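You operate a simulated robot arm through the tools that you are given. There is no shell and no other tool. Be economical: measure what you need, move in short steps, check, and stop when the job is done.

The job below is to be done with a simulated robot arm. You get a single attempt, and the scene is never put back.

TASK
Push the blue plug into HDMI 1, press button 1, switch the television on and press play.
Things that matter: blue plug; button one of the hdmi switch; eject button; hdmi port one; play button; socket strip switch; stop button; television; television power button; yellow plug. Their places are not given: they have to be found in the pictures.

Only the result counts: the job must be done as asked and must still hold three seconds after the hand-in. Knocking over, shifting, dropping, spilling or breaking anything else fails it.

THE ROBOT
A 7-joint arm with a two-finger parallel gripper, fixed in place. Base frame: the origin is at the foot of the arm, x ahead of it, y to its left, z up. Readings come in mm, degrees, newtons and seconds.
Its first joint turns from -132.0 to 132.0 degrees. Payload 3.91 kg.
The TCP is the grasp point between the finger pads, 30 mm short of the fingertips. In the tool frame z runs along the fingers and y along their closing line. Largest opening 110 mm; finger width 20, thickness 10; the body of the gripper, 48 by 112 mm, starts 55 mm behind the TCP.
Orientation is that of the tool frame in the base frame, as [roll, pitch, yaw] about the fixed x, y, z axes, in that order (R = Rz(yaw) Ry(pitch) Rx(roll)). With the fingers straight down and closing along the base's y, the tool's x points along the base's -x, its y along +y and its z along -z.

THE INTERFACE
- The arm moves only by the tool apply_moves. Its argument "plan" is a list of rows, each a list of 7 numbers: the gripper command, from -1 (shut) to 1 (fully open), values between in proportion, then the shift along the tool's x, y, z in units of 50 mm (1.0 is 50 mm), then the turn, a rotation vector about the tool's x, y, z in units of 4 degrees (1.0 is 4 degrees). In form: [[grip, x, y, z, ax, ay, az], ...]. A call has 1 to 8 rows; each row shifts and turns the commanded pose from where the row before left it, along the tool's axes as they then stand. A call with a number of a shift or a turn outside -1 to 1 is refused whole. A row lasts 0.2 s, in which the tool goes at most 50 mm and 8.6 degrees; a call with a longer step from one row to the next is refused whole, and so is a gripper value outside its range. Where a pose cannot be reached the arm comes as near as it can. A force on the tool above 40 N (or 10 N above the force at the start of the call, whichever is more), or a blocked arm, ends the call early, and 0.2 s more pass. The fingers move at their own pace (about 108 mm/s each) and stop on an object; they squeeze with about 22 N. The grip force told is the motor's: it shows also when the fingers shut on nothing. Time passes only in rows, and 0.2 s behind the last, so rows that do not move let the fingers close. The reply holds the time, the measured pose of the TCP, the force on the tool along the base axes, the opening and the grip force, in the units named above and with some noise, with the torque about the TCP (base axes, N m) and any sound that the robot's microphone picked up.
- Cameras (640 x 400 px; columns grow to the right, rows downward): "scene" is fixed at [398, -498.9, 1262.5]; the picture's right is [0.98, -0.22, 0.00], its down [-0.11, -0.49, -0.87] and it looks along [0.19, 0.85, -0.50] (base axes); focal length 334 px, centre (320, 200). "wrist" rides on the gripper at [72, 17, -103] in the tool frame; the picture's right is [-0.23, 0.97, 0.00], its down [-0.76, -0.18, -0.62] and it looks along [-0.61, -0.14, 0.78] (tool axes); focal length 222 px, centre (320, 200).
- grab_frame(camera): a new picture of that camera. The clock stands still meanwhile.
- point_at(camera, pixels): there is no depth. For up to 12 entries [column, row, z] of the newest picture of that camera ("zoom" is the newest enlarged one), the place [x, y] in the base frame at which the ray of that pixel passes the height z, good to about 2 mm. The clock stands still meanwhile.
- zoom(camera, box): a new picture of the part [left, top, right, bottom] of that camera's present view, enlarged. The clock stands still meanwhile.
- sign_off(): hands the job in; it is judged then, once.

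Keep the steps short. Do not move on a guess: measure, check each grasp and each placing, and mend mistakes. In all there are 80 turns and 54 pictures (those below and enlarged ones count). Leave the gripper open and the arm clear of the work at the hand-in unless told otherwise, and finish with a single line.

The tools are called after "Request:" by a JSON object that holds its "fn" and its "kwargs". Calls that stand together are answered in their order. apply_moves: Moves the arm, as the interface text tells. Its arguments: {"type":"object","properties":{"plan":{"type":"array","items":{"type":"array","items":{"type":"number"}}}},"required":["plan"]} The other tools are called the same way: grab_frame (camera) takes a picture; point_at (camera, pixels) gives the place at which the rays of pixels pass given heights; zoom (camera, box) takes an enlarged picture of a part of a camera's view; sign_off () hands the job in.

At the start:

```text
time_s: 0.0
eef_pos: [141.5, 599.8, 834.6]
tcp_rot: [-179.9, 0.0, 179.9]
force: [-0.6, -0.4, 0.2]
moment: [-0.03, -0.02, 0.01]
finger_gap: 109.9
finger_force: 0.0
```

scene: 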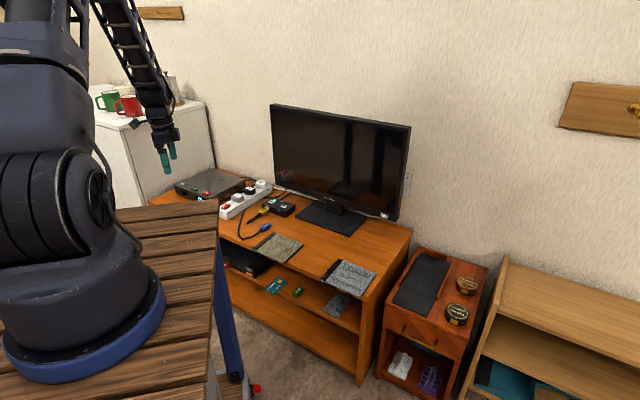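
wrist: 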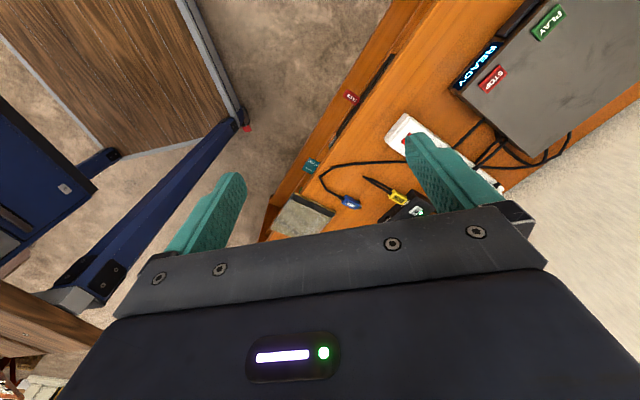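

I see a player (PLAY/STOP, upper right in the wrist view), a socket strip, blue and yellow plugs, and an HDMI switch box. I'll enlarge both views first.

Request:
{"fn": "zoom", "kwargs": {"camera": "scene", "box": [160, 150, 320, 250]}}

Request:
{"fn": "zoom", "kwargs": {"camera": "wrist", "box": [240, 0, 640, 250]}}

Request:
{"fn": "zoom", "kwargs": {"camera": "scene", "box": [260, 100, 420, 240]}}

```text
4.00 times, centred on (240, 200) of scene
```

zoom: 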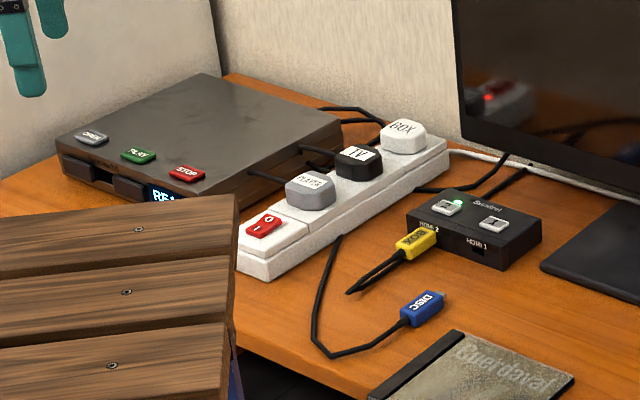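

```text
1.60 times, centred on (440, 125) of wrist
```

zoom: 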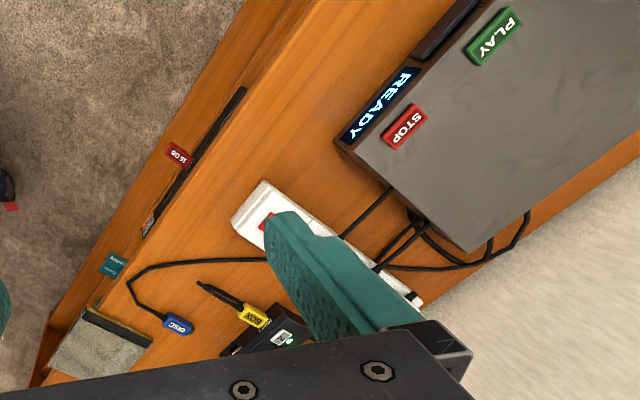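

```text
2.86 times, centred on (340, 170) of scene
```

zoom: 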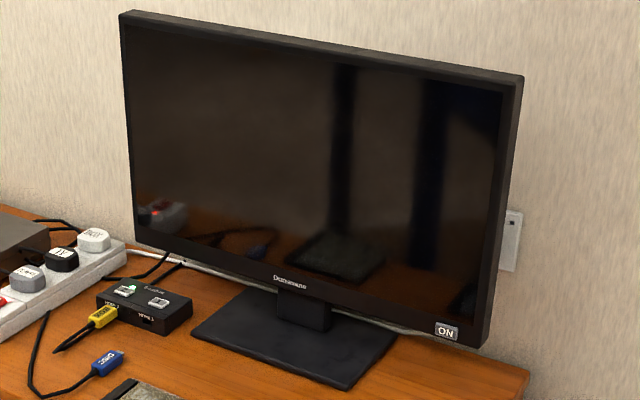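

Next I'll triangulate the blue plug (scene 265.5,227; wrist 350.6,203), STOP (scene 206.5,193.5; wrist 493,79) and the strip's red switch by trying several heights in both cameras.

Request:
{"fn": "point_at", "kwargs": {"camera": "scene", "pixels": [[265.5, 227, 0], [265.5, 227, 200], [265.5, 227, 400], [206.5, 193.5, 0], [206.5, 193.5, 200], [206.5, 193.5, 400]]}}

Request:
{"fn": "point_at", "kwargs": {"camera": "wrist", "pixels": [[350.6, 203, 0], [350.6, 203, 200], [350.6, 203, 400], [493, 79, 0], [493, 79, 200], [493, 79, 400]]}}

```text
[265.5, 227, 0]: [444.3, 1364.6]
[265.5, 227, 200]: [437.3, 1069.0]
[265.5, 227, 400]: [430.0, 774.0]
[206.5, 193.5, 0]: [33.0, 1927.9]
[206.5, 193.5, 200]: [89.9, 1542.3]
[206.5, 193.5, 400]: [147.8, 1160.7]
```

```text
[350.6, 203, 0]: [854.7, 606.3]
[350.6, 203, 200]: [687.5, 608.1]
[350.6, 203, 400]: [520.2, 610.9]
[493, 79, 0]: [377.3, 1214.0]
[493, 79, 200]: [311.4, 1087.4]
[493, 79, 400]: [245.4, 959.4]
```

Blue plug is near (427,612,510) and STOP near (193,860,557). Now I'll find the desk's front-edge direction, the HDMI box corners and features at plausible heights.

Request:
{"fn": "point_at", "kwargs": {"camera": "scene", "pixels": [[261.5, 204, 530], [265.5, 206, 530], [271.5, 201.5, 530], [283.3, 206, 530], [279.5, 212, 510], [264, 210.5, 515], [269, 229.5, 510], [259.5, 230.5, 510], [194.5, 189, 557], [183, 184.5, 557], [226, 206, 530], [384, 216, 560]]}}

Request:
{"fn": "point_at", "kwargs": {"camera": "wrist", "pixels": [[446, 0, 500], [298, 190, 500], [548, 22, 557], [411, 216, 530], [397, 198, 515], [409, 137, 530]]}}

```text
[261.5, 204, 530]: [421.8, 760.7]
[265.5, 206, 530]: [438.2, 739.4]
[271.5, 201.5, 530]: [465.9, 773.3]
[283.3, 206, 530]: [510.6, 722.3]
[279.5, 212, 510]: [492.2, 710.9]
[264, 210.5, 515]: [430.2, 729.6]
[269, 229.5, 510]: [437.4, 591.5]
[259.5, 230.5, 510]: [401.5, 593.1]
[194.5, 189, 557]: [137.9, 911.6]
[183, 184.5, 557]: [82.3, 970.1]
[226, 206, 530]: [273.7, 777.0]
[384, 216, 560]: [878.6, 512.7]
```

```text
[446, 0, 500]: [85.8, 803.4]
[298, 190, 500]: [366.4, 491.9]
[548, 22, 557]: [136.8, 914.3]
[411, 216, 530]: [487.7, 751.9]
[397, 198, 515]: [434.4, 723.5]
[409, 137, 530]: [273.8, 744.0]
```

The desk runs along about (0.71,-0.70), and the wall normal is about (0.7,0.7). I'll shift the raised hand to about (284,556) and start turning it so that the wrist camera faces the box.

Request:
{"fn": "apply_moves", "kwargs": {"plan": [[1, -0.95, -0.29, 0, 0, 0, 0], [1, -0.95, -0.29, 0, 0, 0, 0], [1, -0.95, -0.29, 0, 0, 0, 0], [1, 0, 0, 0, 0, 0, -1], [1, 0, 0, 0, 0, 0, -1], [1, 0, 0, 0, 0, 0, -1], [1, 0, 0, 0, 0, 0, -1], [1, 0, 0, 0, 0, 0, -1]]}}

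Request:
{"fn": "apply_moves", "kwargs": {"plan": [[1, 0, 0, 0, 0, 0, -1], [1, 0, 0, 0, 0, 0, -1], [1, 0, 0, 0, 0, 0, -1], [1, 0, 0, 0, 0, 0, -1], [1, 0, 0, 0, 0, 0, -1], [1, 0, 0, 0, 0, 0, -1], [1, 0, 0, 0, 0, 0, -0.5], [1, 0, 0, 0, 0, 0, 0]]}}

Request:
{"fn": "grab_frame", "kwargs": {"camera": "wrist"}}

```text
time_s: 1.8
eef_pos: [282.5, 557.0, 834.9]
tcp_rot: [-180.0, 0.0, -159.9]
force: [0.3, -0.2, -0.1]
moment: [0.0, 0.02, 0.01]
finger_gap: 109.9
finger_force: 0.1
```

```text
time_s: 3.6
eef_pos: [282.9, 557.0, 834.8]
tcp_rot: [-180.0, 0.0, -133.9]
force: [-0.3, 0.4, -0.4]
moment: [-0.01, 0.04, 0.02]
finger_gap: 110.1
finger_force: 0.1
```

```text
48 pictures are left
```

wrist: 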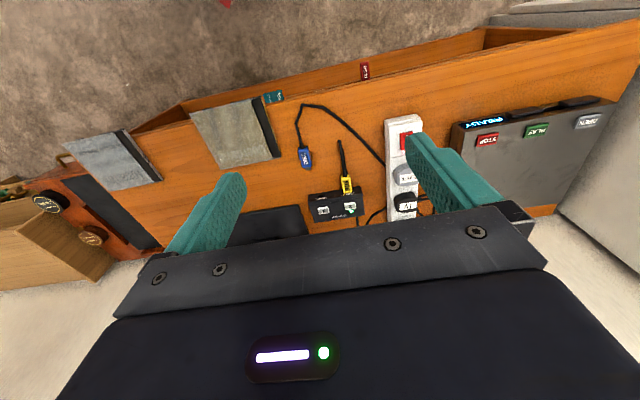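

The camera's down is toward the wall. I'll zoom in on the plugs, box and buttons.

Request:
{"fn": "zoom", "kwargs": {"camera": "wrist", "box": [270, 90, 430, 230]}}

Request:
{"fn": "zoom", "kwargs": {"camera": "scene", "box": [245, 190, 309, 230]}}

```text
2.86 times, centred on (350, 160) of wrist
```

zoom: 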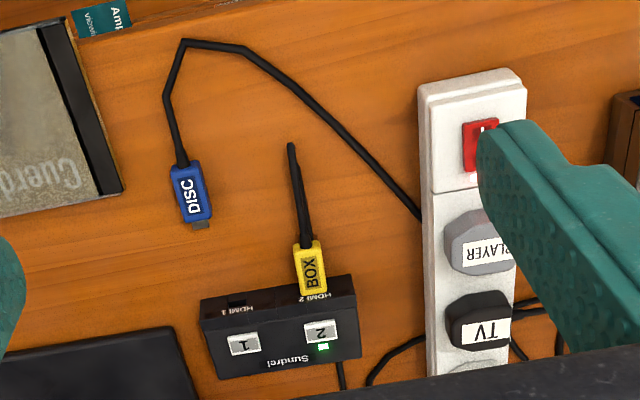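

```text
10.00 times, centred on (277, 210) of scene
```

zoom: 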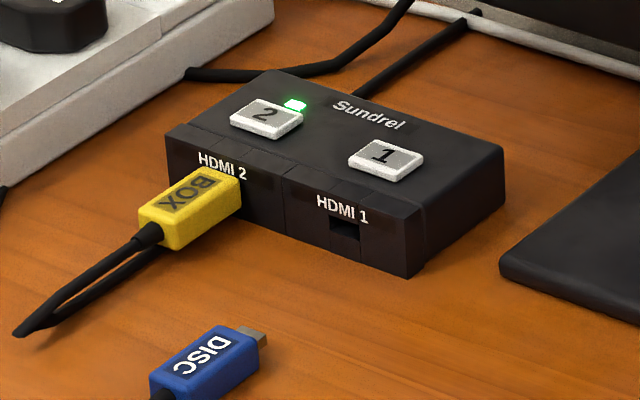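

I'll triangulate the port, plug ends, button 1 and box corners from both views.

Request:
{"fn": "point_at", "kwargs": {"camera": "zoom", "pixels": [[345, 227, 500], [345, 227, 520], [386, 160, 520], [386, 160, 540], [265, 119, 530], [250, 350, 510], [258, 338, 510], [210, 212, 515], [240, 180, 520], [408, 278, 500], [410, 220, 525]]}}

Request:
{"fn": "point_at", "kwargs": {"camera": "wrist", "pixels": [[321.3, 195.3, 500], [321.3, 195.3, 520], [323.8, 210.4, 520], [323.8, 210.4, 540], [350, 205.9, 530], [308.4, 169.5, 510], [301.4, 147.8, 510], [304.5, 157.6, 510], [344.1, 176.5, 520], [349.3, 191.9, 520], [308.4, 201.3, 525], [362.3, 187.3, 525]]}}

```text
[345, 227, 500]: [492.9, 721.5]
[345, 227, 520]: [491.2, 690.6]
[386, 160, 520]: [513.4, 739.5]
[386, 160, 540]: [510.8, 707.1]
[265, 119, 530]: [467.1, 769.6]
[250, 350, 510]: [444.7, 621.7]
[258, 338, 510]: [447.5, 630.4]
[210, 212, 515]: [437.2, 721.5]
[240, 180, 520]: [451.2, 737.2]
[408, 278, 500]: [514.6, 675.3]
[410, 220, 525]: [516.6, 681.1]
```

```text
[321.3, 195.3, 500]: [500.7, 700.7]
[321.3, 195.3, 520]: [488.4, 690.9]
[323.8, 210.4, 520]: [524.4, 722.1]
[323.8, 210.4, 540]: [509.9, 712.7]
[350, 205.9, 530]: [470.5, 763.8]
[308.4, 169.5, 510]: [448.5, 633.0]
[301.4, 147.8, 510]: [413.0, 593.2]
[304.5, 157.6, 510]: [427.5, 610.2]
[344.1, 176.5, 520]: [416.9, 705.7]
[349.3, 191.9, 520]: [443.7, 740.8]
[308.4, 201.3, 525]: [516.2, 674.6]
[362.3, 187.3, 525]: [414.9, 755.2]
```

Estimates: port 1 about (490,691,519), button 1 top about (511,715,535). I'll go closer above the blue plug at TCP z≈640 for a sharper look.

Request:
{"fn": "apply_moves", "kwargs": {"plan": [[1, -0.503, -0.196, 0.65, 0, 0, 0], [1, -0.503, -0.196, 0.65, 0, 0, 0], [1, -0.503, -0.196, 0.65, 0, 0, 0], [1, -0.503, -0.196, 0.65, 0, 0, 0], [1, -0.503, -0.196, 0.65, 0, 0, 0], [1, -0.503, -0.196, 0.65, 0, 0, 0], [1, 0, 0, 0, 0, 0, 0]]}}

Request:
{"fn": "grab_frame", "kwargs": {"camera": "wrist"}}

```text
time_s: 5.2
eef_pos: [430.2, 624.0, 639.0]
tcp_rot: [180.0, 0.0, -134.0]
force: [0.2, 0.0, -0.5]
moment: [-0.02, 0.02, 0.02]
finger_gap: 110.1
finger_force: 0.0
```

```text
45 pictures are left
```

wrist: 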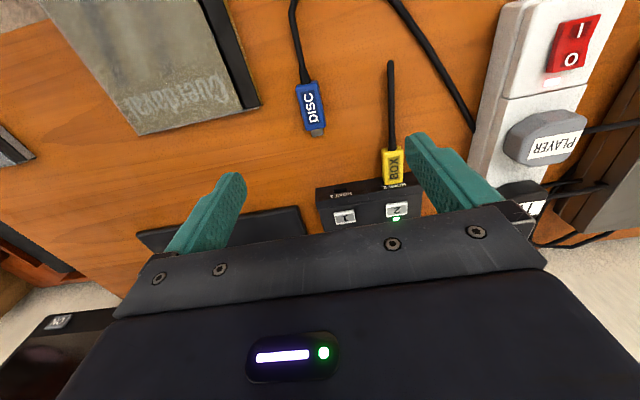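

Request:
{"fn": "zoom", "kwargs": {"camera": "wrist", "box": [272, 70, 432, 240]}}

```text
2.35 times, centred on (352, 155) of wrist
```

zoom: 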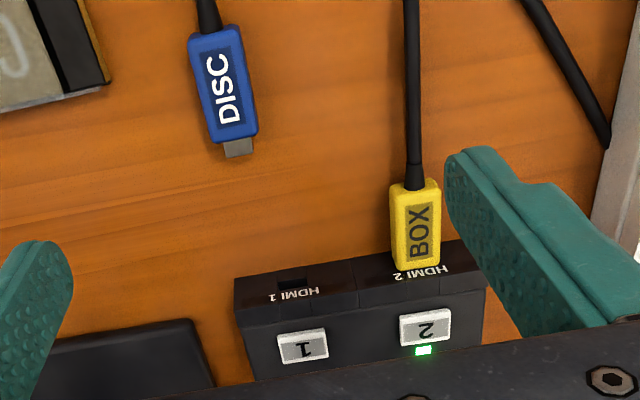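

Request:
{"fn": "point_at", "kwargs": {"camera": "zoom", "pixels": [[292, 285, 500], [292, 285, 520], [236, 279, 500], [241, 326, 527], [487, 291, 527], [240, 156, 507], [237, 142, 507], [211, 35, 512], [412, 185, 520], [416, 266, 520], [303, 346, 535], [426, 328, 535]]}}

Request:
{"fn": "point_at", "kwargs": {"camera": "wrist", "pixels": [[57, 321, 560], [57, 321, 600], [57, 321, 640]]}}

Request:
{"fn": "point_at", "kwargs": {"camera": "scene", "pixels": [[384, 216, 560], [384, 216, 600], [384, 216, 640], [279.5, 212.7, 510], [279.5, 212.7, 515]]}}

```text
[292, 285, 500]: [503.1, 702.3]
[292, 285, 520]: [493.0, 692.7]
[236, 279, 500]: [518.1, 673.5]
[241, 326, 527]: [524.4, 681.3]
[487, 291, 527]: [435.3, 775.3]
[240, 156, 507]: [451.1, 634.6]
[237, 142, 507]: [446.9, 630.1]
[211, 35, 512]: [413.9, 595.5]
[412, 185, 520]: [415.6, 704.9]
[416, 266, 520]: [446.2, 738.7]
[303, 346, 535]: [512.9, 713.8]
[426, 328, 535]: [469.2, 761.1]
```

```text
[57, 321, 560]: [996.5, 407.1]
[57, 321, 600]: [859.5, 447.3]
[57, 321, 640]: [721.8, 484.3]
```

```text
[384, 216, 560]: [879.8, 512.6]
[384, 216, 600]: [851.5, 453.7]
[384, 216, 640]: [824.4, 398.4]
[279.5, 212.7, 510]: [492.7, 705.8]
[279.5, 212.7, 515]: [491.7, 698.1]
```

I'll triangulate the label centres of both plugs (BOX: scene 264,209 / wrist 393.6,168.6; DISC: scene 265.3,225.5 / wrist 311.2,108.2), which gives the lift the blue plug needs. I'll also triangulate a desk point.

Request:
{"fn": "point_at", "kwargs": {"camera": "scene", "pixels": [[264, 209, 510], [264, 209, 530], [265.3, 225.5, 500], [265.3, 225.5, 520]]}}

Request:
{"fn": "point_at", "kwargs": {"camera": "wrist", "pixels": [[393.6, 168.6, 510], [393.6, 168.6, 530], [311.2, 108.2, 500], [311.2, 108.2, 520]]}}

Request:
{"fn": "zoom", "kwargs": {"camera": "scene", "box": [245, 196, 309, 236]}}

```text
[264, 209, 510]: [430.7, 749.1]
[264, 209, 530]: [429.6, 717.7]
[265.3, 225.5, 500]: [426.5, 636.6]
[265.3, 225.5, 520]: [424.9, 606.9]
```

```text
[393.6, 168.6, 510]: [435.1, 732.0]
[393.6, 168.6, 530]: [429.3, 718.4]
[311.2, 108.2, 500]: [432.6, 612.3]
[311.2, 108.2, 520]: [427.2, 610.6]
```

```text
10.00 times, centred on (277, 216) of scene
```

zoom: 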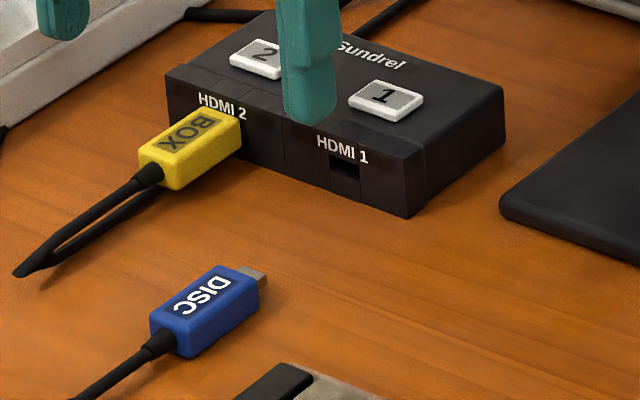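

The yellow plug's top is at about 529 and the blue plug's at about 517, so it needs roughly 12 mm of lift. Now I'll centre over the blue body at (430.5,612.5), set the fingers to about 50 mm and descend to TCP z≈535.

Request:
{"fn": "apply_moves", "kwargs": {"plan": [[-0.1, 0.162, -0.164, 0, 0, 0, 0], [-0.1, 0, 0, 0.5, 0, 0, 0], [-0.1, 0, 0, 0.5, 0, 0, 0], [-0.1, 0, 0, 0.5, 0, 0, 0], [-0.1, 0, 0, 0.3, 0, 0, 0], [-0.1, 0, 0, 0.28, 0, 0, 0], [-0.1, 0, 0, 0, 0, 0, 0]]}}

Request:
{"fn": "zoom", "kwargs": {"camera": "wrist", "box": [220, 20, 460, 220]}}

Request:
{"fn": "zoom", "kwargs": {"camera": "scene", "box": [245, 196, 309, 236]}}

```text
time_s: 6.8
eef_pos: [432.2, 612.6, 535.2]
tcp_rot: [-179.9, 0.0, -134.1]
force: [-0.1, -0.1, -0.6]
moment: [0.0, -0.01, -0.02]
finger_gap: 49.5
finger_force: 0.0
```

```text
2.00 times, centred on (340, 120) of wrist
```

zoom: 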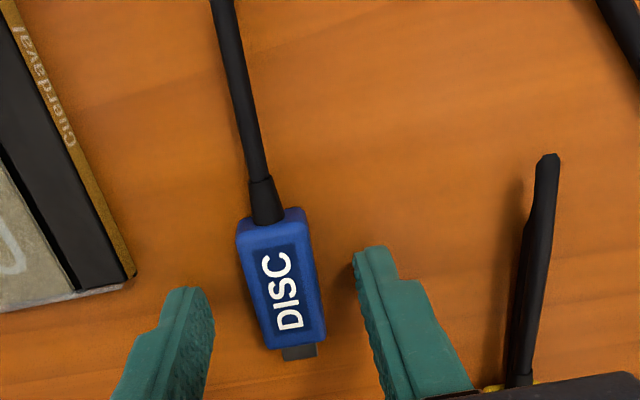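

```text
10.00 times, centred on (277, 216) of scene
```

zoom: 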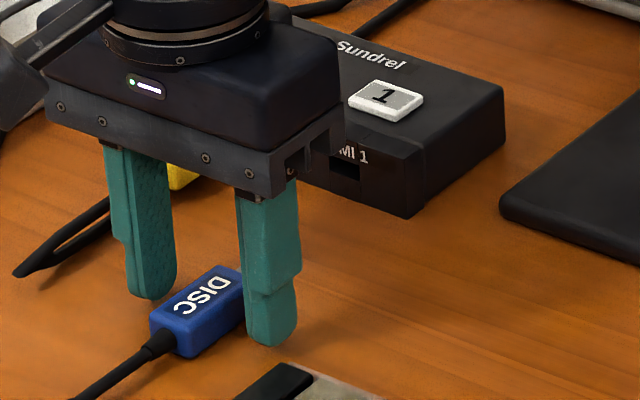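

Request:
{"fn": "zoom", "kwargs": {"camera": "wrist", "box": [300, 100, 400, 200]}}

Request:
{"fn": "point_at", "kwargs": {"camera": "wrist", "pixels": [[357, 131, 517], [368, 187, 517], [339, 144, 517], [375, 130, 517], [381, 185, 517], [355, 193, 517], [370, 195, 507], [370, 195, 512]]}}

```text
4.00 times, centred on (350, 150) of wrist
```

zoom: 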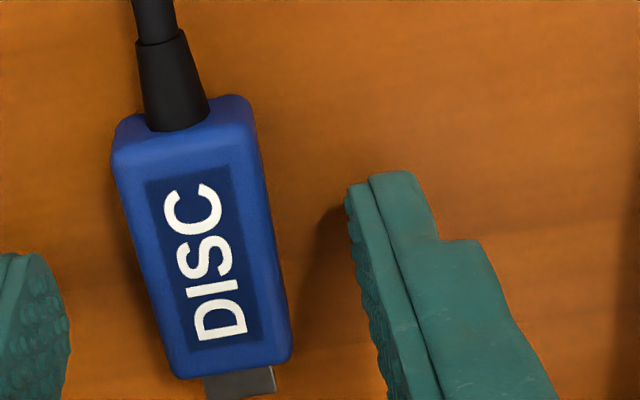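

```text
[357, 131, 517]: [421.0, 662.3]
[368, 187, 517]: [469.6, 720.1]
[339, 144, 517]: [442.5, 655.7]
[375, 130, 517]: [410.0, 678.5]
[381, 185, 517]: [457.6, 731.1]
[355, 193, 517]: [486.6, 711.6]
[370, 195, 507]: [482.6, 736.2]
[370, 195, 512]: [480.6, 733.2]
```

I misread the zoom's extent, so I'm re-querying on the newest enlarged picture.

Request:
{"fn": "point_at", "kwargs": {"camera": "zoom", "pixels": [[184, 150, 517], [235, 362, 517], [135, 230, 517], [262, 205, 517], [240, 382, 509], [40, 260, 505], [350, 190, 505], [204, 262, 517]]}}

```text
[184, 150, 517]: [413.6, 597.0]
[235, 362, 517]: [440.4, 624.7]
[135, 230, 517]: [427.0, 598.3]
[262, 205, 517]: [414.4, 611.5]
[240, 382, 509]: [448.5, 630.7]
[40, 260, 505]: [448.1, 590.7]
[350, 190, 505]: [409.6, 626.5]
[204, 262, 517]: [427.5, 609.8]
```

The plug centre is about 2 mm left and 4 mm behind the TCP. I'll correct that, lower 2 mm and close.

Request:
{"fn": "apply_moves", "kwargs": {"plan": [[-0.1, 0.08, 0.046, 0.03, 0, 0, 0], [-0.1, 0, 0, 0, 0, 0, 0], [-0.5, 0, 0, 0, 0, 0, 0], [-1, 0, 0, 0, 0, 0, 0], [-1, 0, 0, 0, 0, 0, 0], [-1, 0, 0, 0, 0, 0, 0]]}}

```text
time_s: 8.2
eef_pos: [426.2, 610.5, 532.8]
tcp_rot: [-180.0, 0.0, -133.9]
force: [-0.2, 0.1, -0.2]
moment: [0.0, 0.0, 0.0]
finger_gap: 20.7
finger_force: 21.9
```

I have the plug (20.7 mm). I'll lift 12 mm, then move to about 20 mm short of port 1, turning 2° to match the box's normal.

Request:
{"fn": "apply_moves", "kwargs": {"plan": [[-1, 0, 0, -0.245, 0, 0, 0], [-1, -0.25, 0.0645, 0, 0, 0, 0], [-1, -0.25, 0.0645, 0, 0, 0, 0], [-1, -0.25, 0.0645, 0, 0, 0, 0], [-1, -0.25, 0.0645, 0, 0, 0, 0], [-1, 0, 0, 0, 0, 0, 0.5], [-1, 0, 0, 0, 0, 0, 0]]}}

Request:
{"fn": "zoom", "kwargs": {"camera": "wrist", "box": [270, 100, 430, 200]}}

Request:
{"fn": "zoom", "kwargs": {"camera": "scene", "box": [245, 196, 309, 236]}}

```text
time_s: 9.8
eef_pos: [452.9, 657.0, 546.2]
tcp_rot: [-180.0, 0.0, -135.9]
force: [-0.3, 0.6, -0.5]
moment: [0.02, 0.01, 0.01]
finger_gap: 20.6
finger_force: 21.9
```

```text
4.00 times, centred on (350, 150) of wrist
```

zoom: 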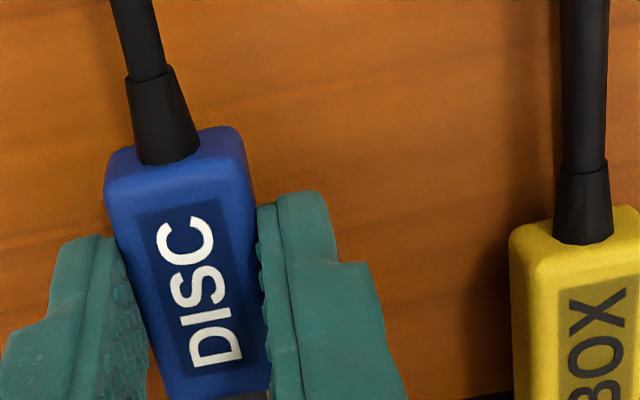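

```text
10.00 times, centred on (277, 216) of scene
```

zoom: 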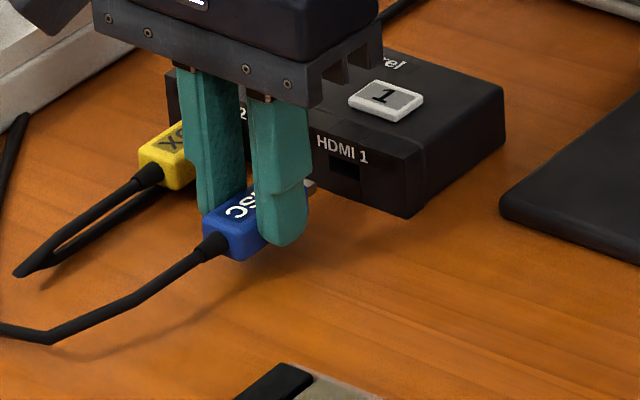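

I'll compare the blue plug's position with the yellow plug in the wrist view, with both tops at about 530, to get the exact remaining offset. Then a wider wrist zoom will show the box.

Request:
{"fn": "zoom", "kwargs": {"camera": "wrist", "box": [280, 110, 480, 235]}}

```text
3.20 times, centred on (380, 172) of wrist
```

zoom: 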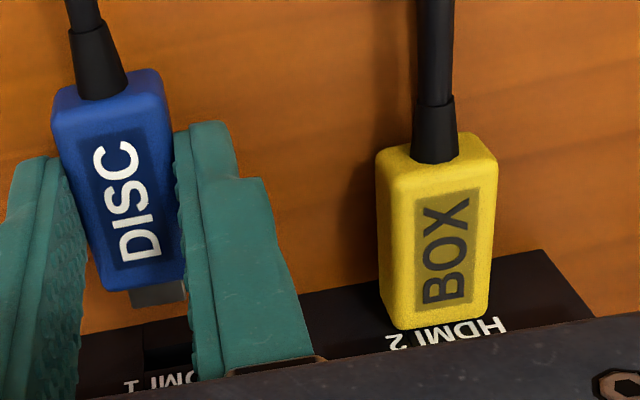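

Request:
{"fn": "point_at", "kwargs": {"camera": "zoom", "pixels": [[128, 203, 530], [451, 247, 530], [127, 203, 526], [451, 247, 526], [158, 290, 522], [157, 345, 515], [157, 345, 522], [455, 318, 525], [432, 324, 525], [144, 280, 528]]}}

```text
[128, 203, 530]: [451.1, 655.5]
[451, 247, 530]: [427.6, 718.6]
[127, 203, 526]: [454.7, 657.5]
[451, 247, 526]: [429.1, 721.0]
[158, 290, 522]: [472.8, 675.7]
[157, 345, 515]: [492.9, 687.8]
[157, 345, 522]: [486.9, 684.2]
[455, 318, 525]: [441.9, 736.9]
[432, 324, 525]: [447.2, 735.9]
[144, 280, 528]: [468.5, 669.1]
```

Request:
{"fn": "point_at", "kwargs": {"camera": "scene", "pixels": [[265.3, 217.3, 520], [265.3, 217.3, 530], [258.8, 211.8, 520], [258.8, 211.8, 530], [279.5, 212.7, 515], [279.5, 212.7, 520]]}}

Request:
{"fn": "point_at", "kwargs": {"camera": "zoom", "pixels": [[163, 78, 520], [163, 78, 530], [494, 152, 520], [494, 152, 530]]}}

```text
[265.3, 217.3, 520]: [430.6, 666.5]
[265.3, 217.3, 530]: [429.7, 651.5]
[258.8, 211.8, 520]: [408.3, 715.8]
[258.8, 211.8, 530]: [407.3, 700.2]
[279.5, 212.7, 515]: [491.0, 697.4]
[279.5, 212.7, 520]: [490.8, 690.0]
```

```text
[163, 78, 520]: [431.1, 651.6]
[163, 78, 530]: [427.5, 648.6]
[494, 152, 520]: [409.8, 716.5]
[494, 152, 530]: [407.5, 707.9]
```

Laterally the plug lines up with port 1. Height compared in the scene view suggests it is about 2–3 mm high. I'll lower 2.5 mm, advance 12 mm, then check at high magnification.

Request:
{"fn": "apply_moves", "kwargs": {"plan": [[-1, -0.12, 0, 0.05, 0, 0, 0], [-1, -0.12, 0, 0, 0, 0, 0], [-1, 0, 0, 0, 0, 0, 0]]}}

Request:
{"fn": "zoom", "kwargs": {"camera": "scene", "box": [256, 202, 288, 222]}}

Request:
{"fn": "zoom", "kwargs": {"camera": "wrist", "box": [280, 135, 408, 215]}}

```text
time_s: 10.6
eef_pos: [459.7, 665.3, 543.4]
tcp_rot: [180.0, 0.0, -136.0]
force: [0.3, 0.3, 0.1]
moment: [0.03, 0.01, 0.02]
finger_gap: 20.8
finger_force: 22.5
```

```text
16.00 times, centred on (272, 212) of scene
```

zoom: 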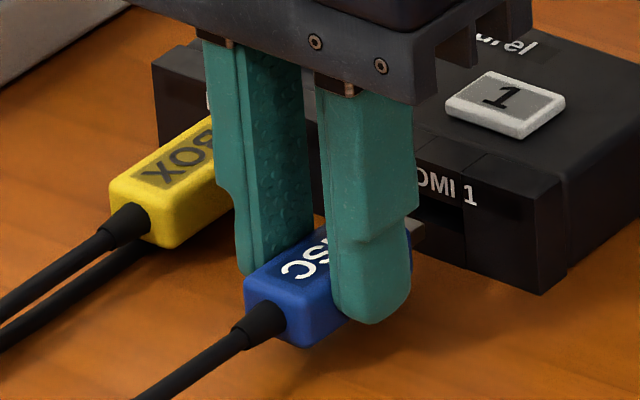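

```text
5.00 times, centred on (344, 175) of wrist
```

zoom: 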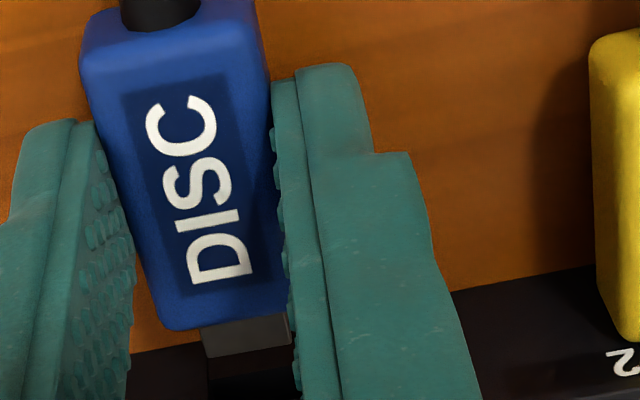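

The tip lines up with the hole in both views: scene tip (420,232) to hole (440,215) matches the insertion direction, with about 9–10 mm to the face. I'll advance slowly in 3 mm rows and watch the force.

Request:
{"fn": "apply_moves", "kwargs": {"plan": [[-1, -0.06, 0, 0, 0, 0, 0], [-1, -0.06, 0, 0, 0, 0, 0], [-1, -0.06, 0, 0, 0, 0, 0], [-1, -0.04, 0, 0, 0, 0, 0], [-1, 0, 0, 0, 0, 0, 0]]}}

Request:
{"fn": "zoom", "kwargs": {"camera": "wrist", "box": [280, 135, 408, 215]}}

```text
time_s: 11.8
eef_pos: [468.6, 671.9, 543.6]
tcp_rot: [-179.9, -0.1, -136.1]
force: [0.0, 0.5, 0.0]
moment: [0.01, -0.04, 0.0]
finger_gap: 20.8
finger_force: 22.0
```

```text
5.00 times, centred on (344, 175) of wrist
```

zoom: 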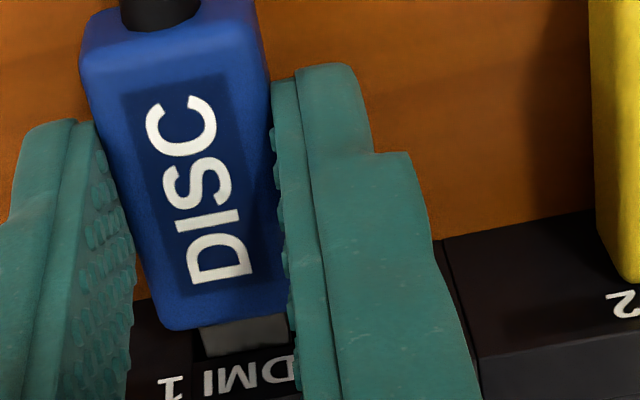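

No contact yet. I'll check the scene at high magnification before pushing on.

Request:
{"fn": "zoom", "kwargs": {"camera": "scene", "box": [270, 204, 286, 214]}}

```text
16.00 times, centred on (278, 209) of scene
```

zoom: 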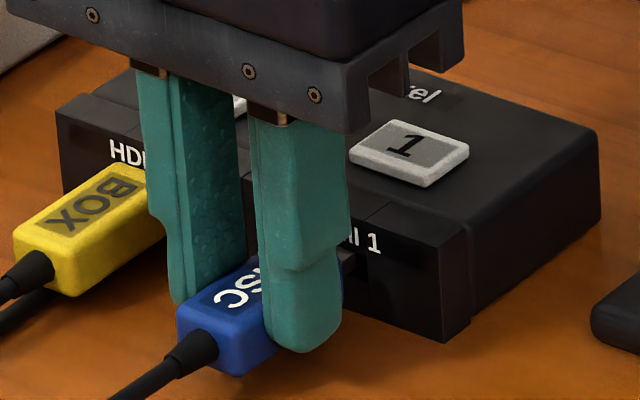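

The tip looks to be at the hole mouth. I'll push on in 2 mm rows with force watch.

Request:
{"fn": "apply_moves", "kwargs": {"plan": [[-1, -0.04, 0, 0, 0, 0, 0], [-1, -0.04, 0, 0, 0, 0, 0], [-1, -0.04, 0, 0, 0, 0, 0], [-1, 0, 0, 0, 0, 0, 0]]}}

Request:
{"fn": "zoom", "kwargs": {"camera": "wrist", "box": [280, 135, 408, 215]}}

```text
time_s: 12.8
eef_pos: [471.6, 676.2, 542.7]
tcp_rot: [-180.0, -0.1, -136.1]
force: [-19.4, -17.9, -5.9]
moment: [-0.57, 0.57, 0.09]
finger_gap: 21.1
finger_force: 22.3
```

```text
5.00 times, centred on (344, 175) of wrist
```

zoom: 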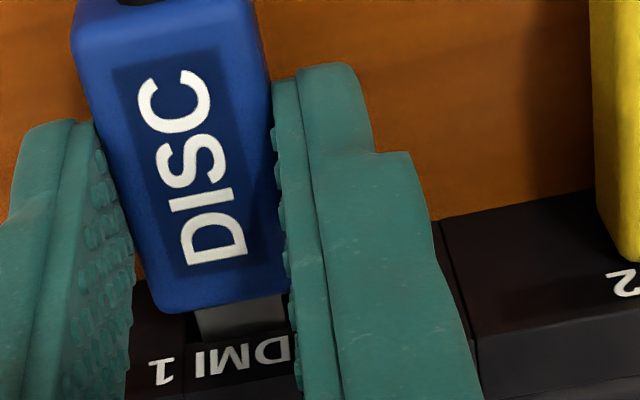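

It met about 26 N of resistance and the plug slipped about 3 mm in the grip. I'll look closely before adjusting.

Request:
{"fn": "zoom", "kwargs": {"camera": "wrist", "box": [304, 187, 344, 212]}}

Request:
{"fn": "zoom", "kwargs": {"camera": "scene", "box": [275, 207, 287, 215]}}

```text
16.00 times, centred on (324, 200) of wrist
```

zoom: 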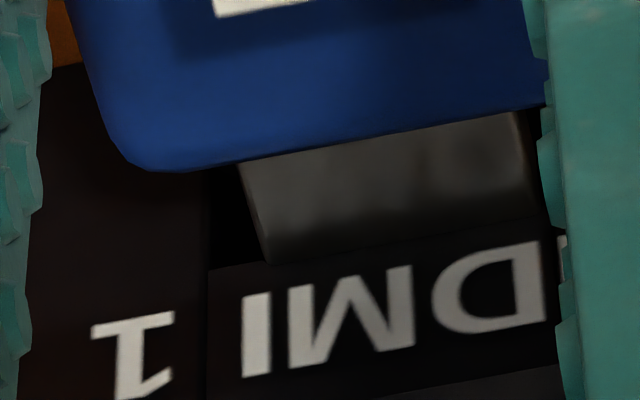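

```text
16.00 times, centred on (281, 211) of scene
```

zoom: 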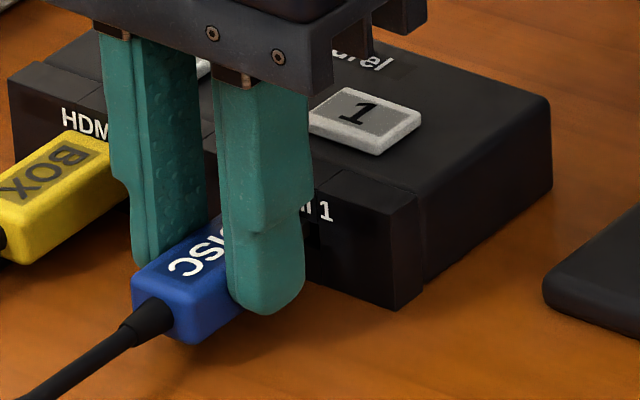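

The hole's left edge (col 208) shows a gap of about 57 px, and its right side is tight. So the tip sits about 1.4 mm too far to image-right (tool +y). I'll back off 2 mm, shift −1.4 mm in tool y and try again gently.

Request:
{"fn": "apply_moves", "kwargs": {"plan": [[-1, 0.06, 0, 0, 0, 0, 0], [-1, 0, -0.028, 0, 0, 0, 0], [-1, 0, 0, 0, 0, 0, 0]]}}

Request:
{"fn": "zoom", "kwargs": {"camera": "wrist", "box": [304, 187, 344, 212]}}

```text
time_s: 13.6
eef_pos: [472.8, 673.9, 545.1]
tcp_rot: [-179.9, 0.2, -136.1]
force: [-1.7, -0.8, 0.7]
moment: [-0.01, 0.02, 0.0]
finger_gap: 20.4
finger_force: 22.0
```

```text
16.00 times, centred on (324, 200) of wrist
```

zoom: 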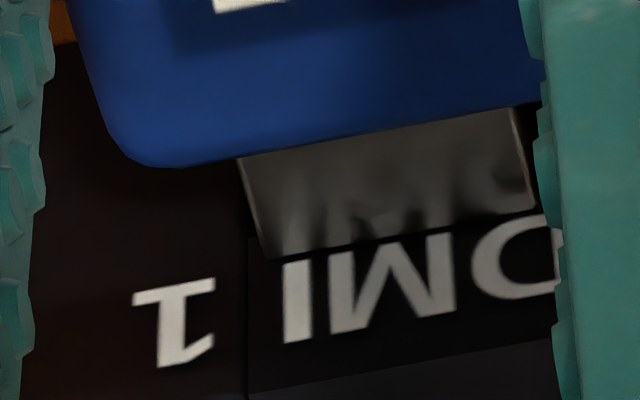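

The tip now overlaps the face above the hole's top edge, so it is slightly too high. I'll back 2 mm and lower about 3 mm, then look.

Request:
{"fn": "apply_moves", "kwargs": {"plan": [[-1, 0.04, 0, 0, 0, 0, 0], [-1, 0, 0, 0.06, 0, 0, 0], [-1, 0, 0, 0, 0, 0, 0], [-1, 0, 0, 0, 0, 0, 0]]}}

Request:
{"fn": "zoom", "kwargs": {"camera": "wrist", "box": [304, 187, 344, 212]}}

Request:
{"fn": "zoom", "kwargs": {"camera": "scene", "box": [275, 207, 287, 215]}}

```text
time_s: 14.6
eef_pos: [470.4, 672.0, 539.9]
tcp_rot: [-180.0, 0.1, -136.0]
force: [0.1, -0.4, -0.1]
moment: [0.01, -0.01, 0.02]
finger_gap: 20.8
finger_force: 21.3
```

```text
16.00 times, centred on (324, 200) of wrist
```

zoom: 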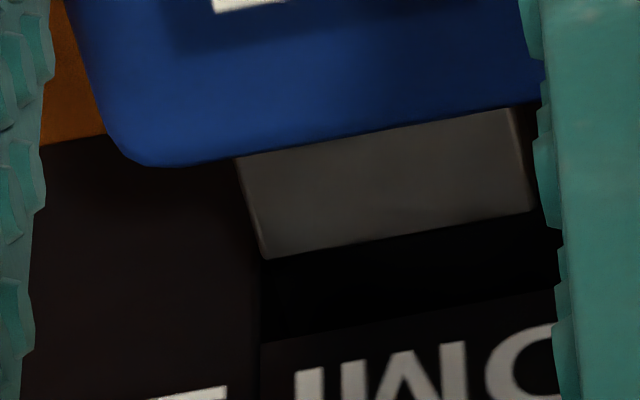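

```text
16.00 times, centred on (281, 211) of scene
```

zoom: 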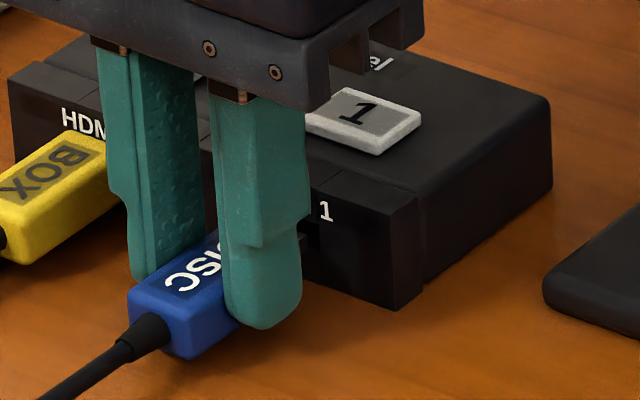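

Now the hole is clearly seen around the tip, with its left edge and top edge beyond the tip, so the tip is centred and slightly below the top edge. I'll push in slowly.

Request:
{"fn": "apply_moves", "kwargs": {"plan": [[-1, -0.04, 0, 0, 0, 0, 0], [-1, -0.04, 0, 0, 0, 0, 0], [-1, -0.04, 0, 0, 0, 0, 0], [-1, 0, 0, 0, 0, 0, 0]]}}

Request:
{"fn": "zoom", "kwargs": {"camera": "wrist", "box": [304, 187, 344, 212]}}

```text
time_s: 15.6
eef_pos: [474.3, 676.6, 541.0]
tcp_rot: [180.0, 0.1, -135.9]
force: [-0.5, -0.3, -0.7]
moment: [-0.02, 0.01, 0.01]
finger_gap: 20.6
finger_force: 22.0
```

```text
16.00 times, centred on (324, 200) of wrist
```

zoom: 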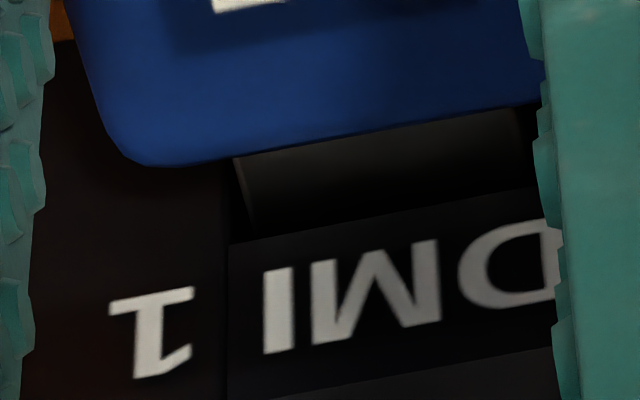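

The tip is entering cleanly, with almost no force and the hole's top edge now covering its end. I'll continue.

Request:
{"fn": "apply_moves", "kwargs": {"plan": [[-1, -0.04, 0, 0, 0, 0, 0], [-1, -0.04, 0, 0, 0, 0, 0], [-1, -0.04, 0, 0, 0, 0, 0], [-1, 0, 0, 0, 0, 0, 0]]}}

Request:
{"fn": "zoom", "kwargs": {"camera": "wrist", "box": [304, 187, 344, 212]}}

```text
time_s: 16.6
eef_pos: [477.4, 680.3, 539.7]
tcp_rot: [179.9, 0.0, -136.0]
force: [0.0, -0.3, -1.0]
moment: [0.04, 0.02, -0.01]
finger_gap: 20.9
finger_force: 22.2
```

```text
16.00 times, centred on (324, 200) of wrist
```

zoom: 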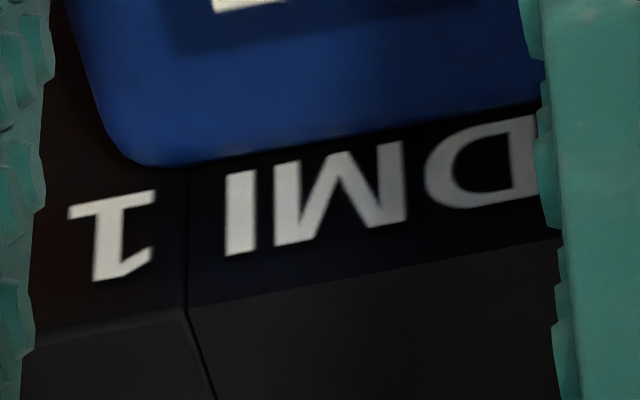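

Nearly home. I'll keep going in small steps until it seats, shown by a force or a click.

Request:
{"fn": "apply_moves", "kwargs": {"plan": [[-1, -0.03, 0, 0, 0, 0, 0], [-1, -0.03, 0, 0, 0, 0, 0], [-1, 0, 0, 0, 0, 0, 0]]}}

Request:
{"fn": "zoom", "kwargs": {"camera": "wrist", "box": [280, 120, 440, 220]}}

```text
time_s: 17.4
eef_pos: [479.2, 681.4, 540.0]
tcp_rot: [-180.0, -0.1, -136.0]
force: [-17.9, -20.2, 7.0]
moment: [-0.53, 0.47, 0.22]
finger_gap: 21.1
finger_force: 21.5
heard: snap
```

```text
4.00 times, centred on (360, 170) of wrist
```

zoom: 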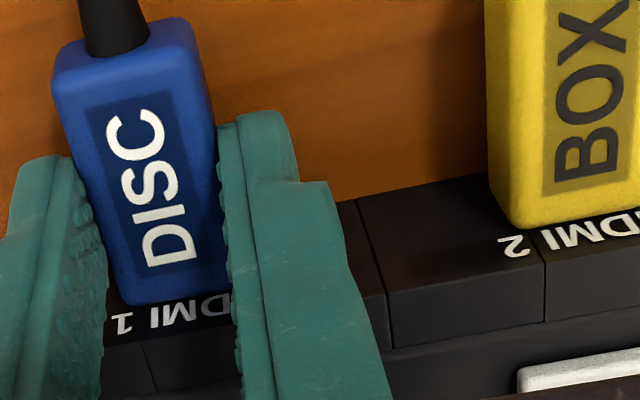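

A snap was heard, so the plug is seated. I'll relieve the push, open to about 40 mm and rise.

Request:
{"fn": "apply_moves", "kwargs": {"plan": [[-1, 0.02, 0, 0, 0, 0, 0], [-0.25, 0, 0, 0, 0, 0, 0], [-0.25, 0, 0, 0, 0, 0, 0], [-0.25, 0, 0, 0, 0, 0, 0], [-0.25, 0, 0, -0.3, 0, 0, 0], [-0.25, 0, 0, -0.7, 0, 0, 0], [-0.25, 0, 0, -0.7, 0, 0, 0], [-0.25, 0, 0, 0, 0, 0, 0]]}}

Request:
{"fn": "zoom", "kwargs": {"camera": "wrist", "box": [240, 70, 460, 220]}}

Request:
{"fn": "zoom", "kwargs": {"camera": "scene", "box": [245, 190, 309, 230]}}

```text
time_s: 19.2
eef_pos: [480.1, 681.0, 624.7]
tcp_rot: [180.0, 0.1, -135.9]
force: [-0.1, -0.5, 0.0]
moment: [0.0, 0.0, 0.0]
finger_gap: 41.2
finger_force: 0.1
```

```text
2.67 times, centred on (350, 145) of wrist
```

zoom: 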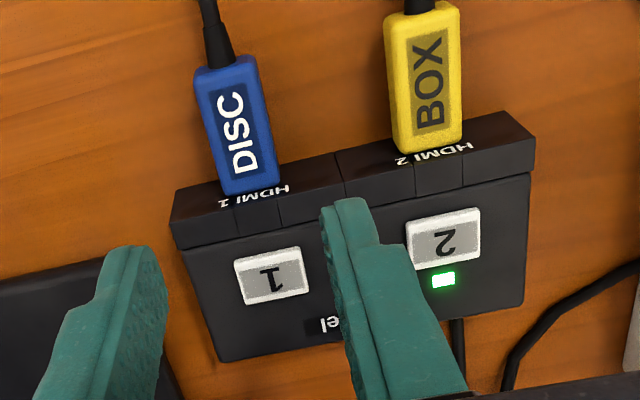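

```text
10.00 times, centred on (277, 210) of scene
```

zoom: 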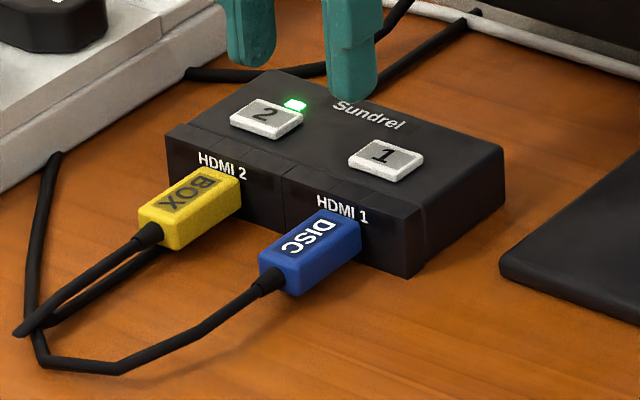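

The blue plug is fully in HDMI 1. Now I'll locate button 1 (wrist 331.6,173.5; scene zoom 386,160).

Request:
{"fn": "point_at", "kwargs": {"camera": "wrist", "pixels": [[331.6, 173.5, 530], [331.6, 173.5, 535]]}}

Request:
{"fn": "point_at", "kwargs": {"camera": "zoom", "pixels": [[386, 160, 530], [386, 160, 535]]}}

```text
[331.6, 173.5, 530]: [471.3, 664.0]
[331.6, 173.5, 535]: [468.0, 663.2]
```

```text
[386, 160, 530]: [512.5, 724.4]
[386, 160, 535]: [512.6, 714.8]
```

The wrist camera's reference picture was stale, so I use the scene and earlier fix: button 1 at (512.7,714.5,535). I'll close the fingers and move above it at the present height, then check clearance to the TV.

Request:
{"fn": "apply_moves", "kwargs": {"plan": [[-1, -0.31, 0.008, 0, 0, 0, 0], [-1, -0.31, 0.008, 0, 0, 0, 0], [-1, -0.31, 0.008, 0, 0, 0, 0], [-1, 0, 0, 0, 0, 0, 0]]}}

Request:
{"fn": "grab_frame", "kwargs": {"camera": "wrist"}}

Request:
{"fn": "zoom", "kwargs": {"camera": "scene", "box": [220, 110, 380, 230]}}

```text
time_s: 20.2
eef_pos: [511.9, 715.4, 625.6]
tcp_rot: [-179.9, 0.0, -136.0]
force: [-0.2, 0.4, 0.3]
moment: [0.01, 0.02, 0.03]
finger_gap: 0.3
finger_force: 22.3
```

```text
21 pictures are left
```

wrist: 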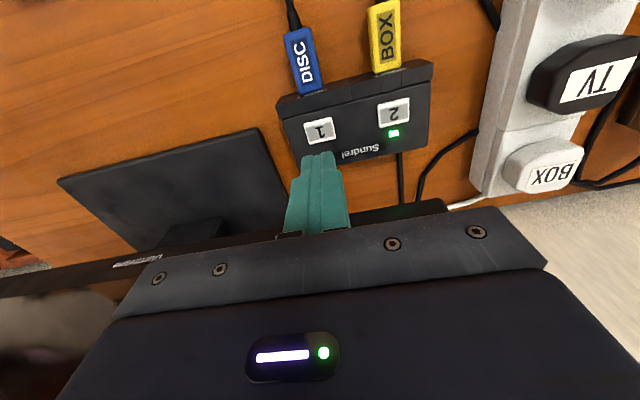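

```text
3.33 times, centred on (300, 170) of scene
```

zoom: 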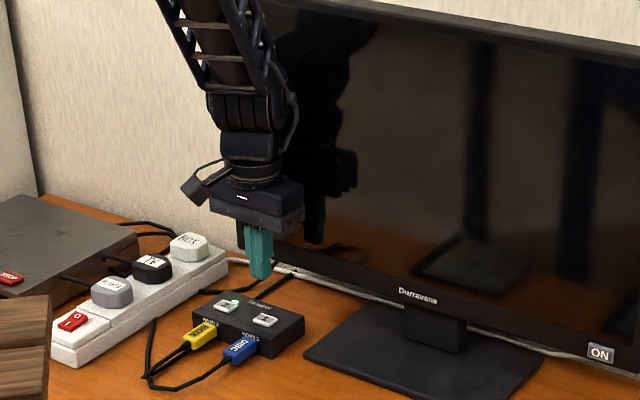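

Request:
{"fn": "point_at", "kwargs": {"camera": "wrist", "pixels": [[319, 131, 535], [58, 283, 585], [150, 262, 560]]}}

Request:
{"fn": "apply_moves", "kwargs": {"plan": [[-1, 0, 0, 0.5, 0, 0, 0], [-1, 0, 0, 0.4, 0, 0, 0], [-1, 0, 0, 0.15, 0, 0, 0], [-1, 0, 0, 0, 0, 0, 0]]}}

Request:
{"fn": "zoom", "kwargs": {"camera": "scene", "box": [256, 190, 304, 220]}}

```text
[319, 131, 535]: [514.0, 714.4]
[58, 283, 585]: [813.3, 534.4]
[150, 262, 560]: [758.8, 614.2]
```

```text
time_s: 21.2
eef_pos: [511.6, 715.7, 573.5]
tcp_rot: [-179.9, 0.0, -136.0]
force: [0.3, -0.4, -0.2]
moment: [0.01, 0.0, 0.01]
finger_gap: 0.1
finger_force: 22.4
```

```text
13.33 times, centred on (280, 205) of scene
```

zoom: 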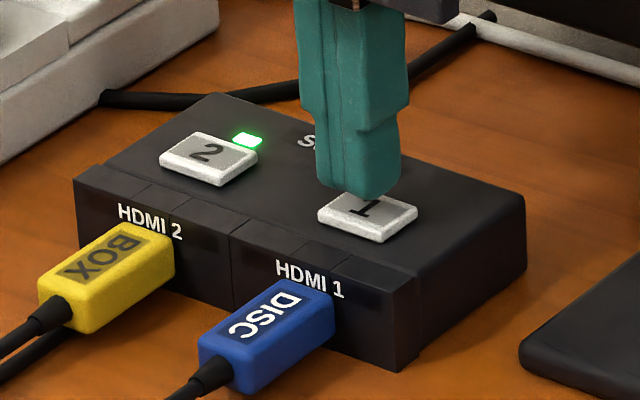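

The fingertip is above button 1. I'll press down in 2 mm rows.

Request:
{"fn": "apply_moves", "kwargs": {"plan": [[-1, 0, 0, 0.04, 0, 0, 0], [-1, 0, 0, 0.04, 0, 0, 0], [-1, 0, 0, 0.04, 0, 0, 0], [-1, 0, 0, 0.04, 0, 0, 0], [-1, 0, 0, 0.03, 0, 0, 0], [-1, 0, 0, 0.03, 0, 0, 0]]}}

```text
time_s: 22.6
eef_pos: [513.0, 715.7, 561.8]
tcp_rot: [180.0, 0.0, -136.1]
force: [0.0, -0.3, 2.8]
moment: [-0.02, 0.05, -0.01]
finger_gap: 0.0
finger_force: 22.0
heard: click
```

A click was heard. I'll rise and check the LED.

Request:
{"fn": "apply_moves", "kwargs": {"plan": [[-1, 0, 0, -0.3, 0, 0, 0], [-1, 0, 0, -0.8, 0, 0, 0], [-1, 0, 0, -0.8, 0, 0, 0], [-1, 0, 0, 0, 0, 0, 0]]}}

Request:
{"fn": "zoom", "kwargs": {"camera": "scene", "box": [220, 130, 412, 250]}}

```text
time_s: 23.6
eef_pos: [512.9, 714.9, 655.9]
tcp_rot: [180.0, 0.0, -136.1]
force: [-0.2, 0.2, 0.2]
moment: [-0.02, -0.02, -0.02]
finger_gap: 0.0
finger_force: 22.6
```

```text
3.33 times, centred on (316, 190) of scene
```

zoom: 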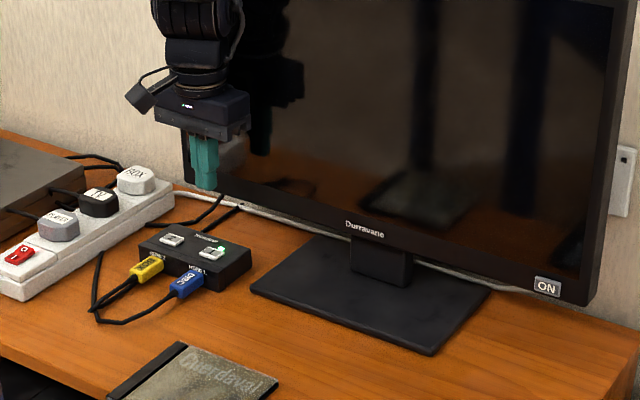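

The LED has moved to input 1. Next, TV geometry: I'll find the bezel plane via the ON button, brand label and bottom corner.

Request:
{"fn": "point_at", "kwargs": {"camera": "scene", "pixels": [[384.1, 215.8, 595], [384.1, 215.8, 602], [384.1, 215.8, 610], [329.3, 198.8, 602], [275.5, 183, 602], [275.5, 183, 590]]}}

```text
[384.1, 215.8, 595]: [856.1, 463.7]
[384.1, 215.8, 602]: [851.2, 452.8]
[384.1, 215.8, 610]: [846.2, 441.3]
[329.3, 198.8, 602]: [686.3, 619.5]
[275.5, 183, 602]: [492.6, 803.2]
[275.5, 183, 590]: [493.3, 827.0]
```

The TV face is roughly perpendicular to (0.71,0.70). I'll retreat from it, travel right, and tilt the hand 45° so the fingertips lead.

Request:
{"fn": "apply_moves", "kwargs": {"plan": [[-1, 0.87, 0, 0, 0, 0, 0], [-1, 0.87, 0, 0, 0, 0, 0], [-1, 0.87, 0, 0, 0, 0, 0], [-1, 0, -0.94, 0, 0, 0, 0], [-1, 0, -0.94, 0, 0, 0, 0], [-1, 0, -0.94, 0, 0, 0, 0], [-1, 0, -0.94, 0, 0, 0, 0], [-1, 0, -0.94, 0, 0, 0, 0]]}}

Request:
{"fn": "apply_moves", "kwargs": {"plan": [[-1, 0, -0.94, 0, 0, 0, 0], [-1, 0, -0.94, 0, 0, 0, 0], [-1, 0, -0.94, 0, 0, 0, 0], [-1, 0, -0.94, 0, 0, 0, 0], [-1, 0, 0, 0, 0, -1, 0], [-1, 0, 0, 0, 0, -1, 0], [-1, 0, 0, 0, 0, -1, 0], [-1, 0, 0, 0, 0, -1, 0]]}}

Request:
{"fn": "apply_moves", "kwargs": {"plan": [[-1, 0, 0, 0, 0, -1, 0], [-1, 0, 0, 0, 0, -1, 0], [-1, 0, 0, 0, 0, -1, 0], [-1, 0, 0, 0, 0, -1, 0], [-1, 0, 0, 0, 0, -1, 0], [-1, 0, 0, 0, 0, -1, 0], [-1, 0, 0, 0, 0, -1, 0], [-1, 0, 0, 0, 0, 0, 0]]}}

Request:
{"fn": "grab_frame", "kwargs": {"camera": "wrist"}}

```text
time_s: 25.4
eef_pos: [581.6, 455.0, 657.1]
tcp_rot: [179.9, -0.1, -135.9]
force: [-1.1, 0.0, -0.1]
moment: [-0.07, -0.03, 0.03]
finger_gap: 0.0
finger_force: 21.6
```

```text
time_s: 27.2
eef_pos: [713.0, 320.1, 657.4]
tcp_rot: [180.0, 16.1, -135.9]
force: [0.5, -0.6, 0.3]
moment: [-0.01, -0.01, -0.01]
finger_gap: 0.0
finger_force: 22.0
```

```text
time_s: 29.0
eef_pos: [712.8, 319.9, 656.9]
tcp_rot: [180.0, 44.0, -136.1]
force: [0.0, 0.2, 0.0]
moment: [-0.03, 0.0, -0.02]
finger_gap: 0.0
finger_force: 21.9
```

```text
17 pictures are left
```

wrist: 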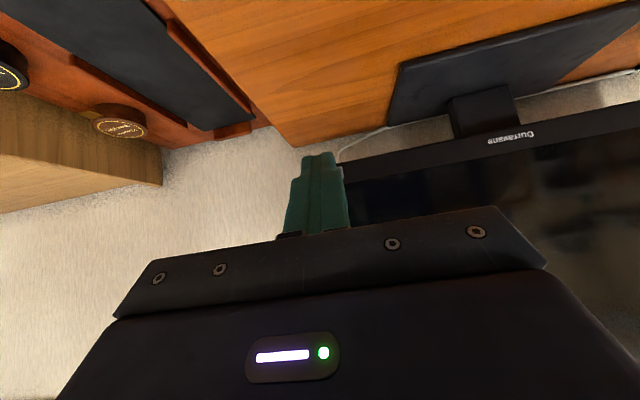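

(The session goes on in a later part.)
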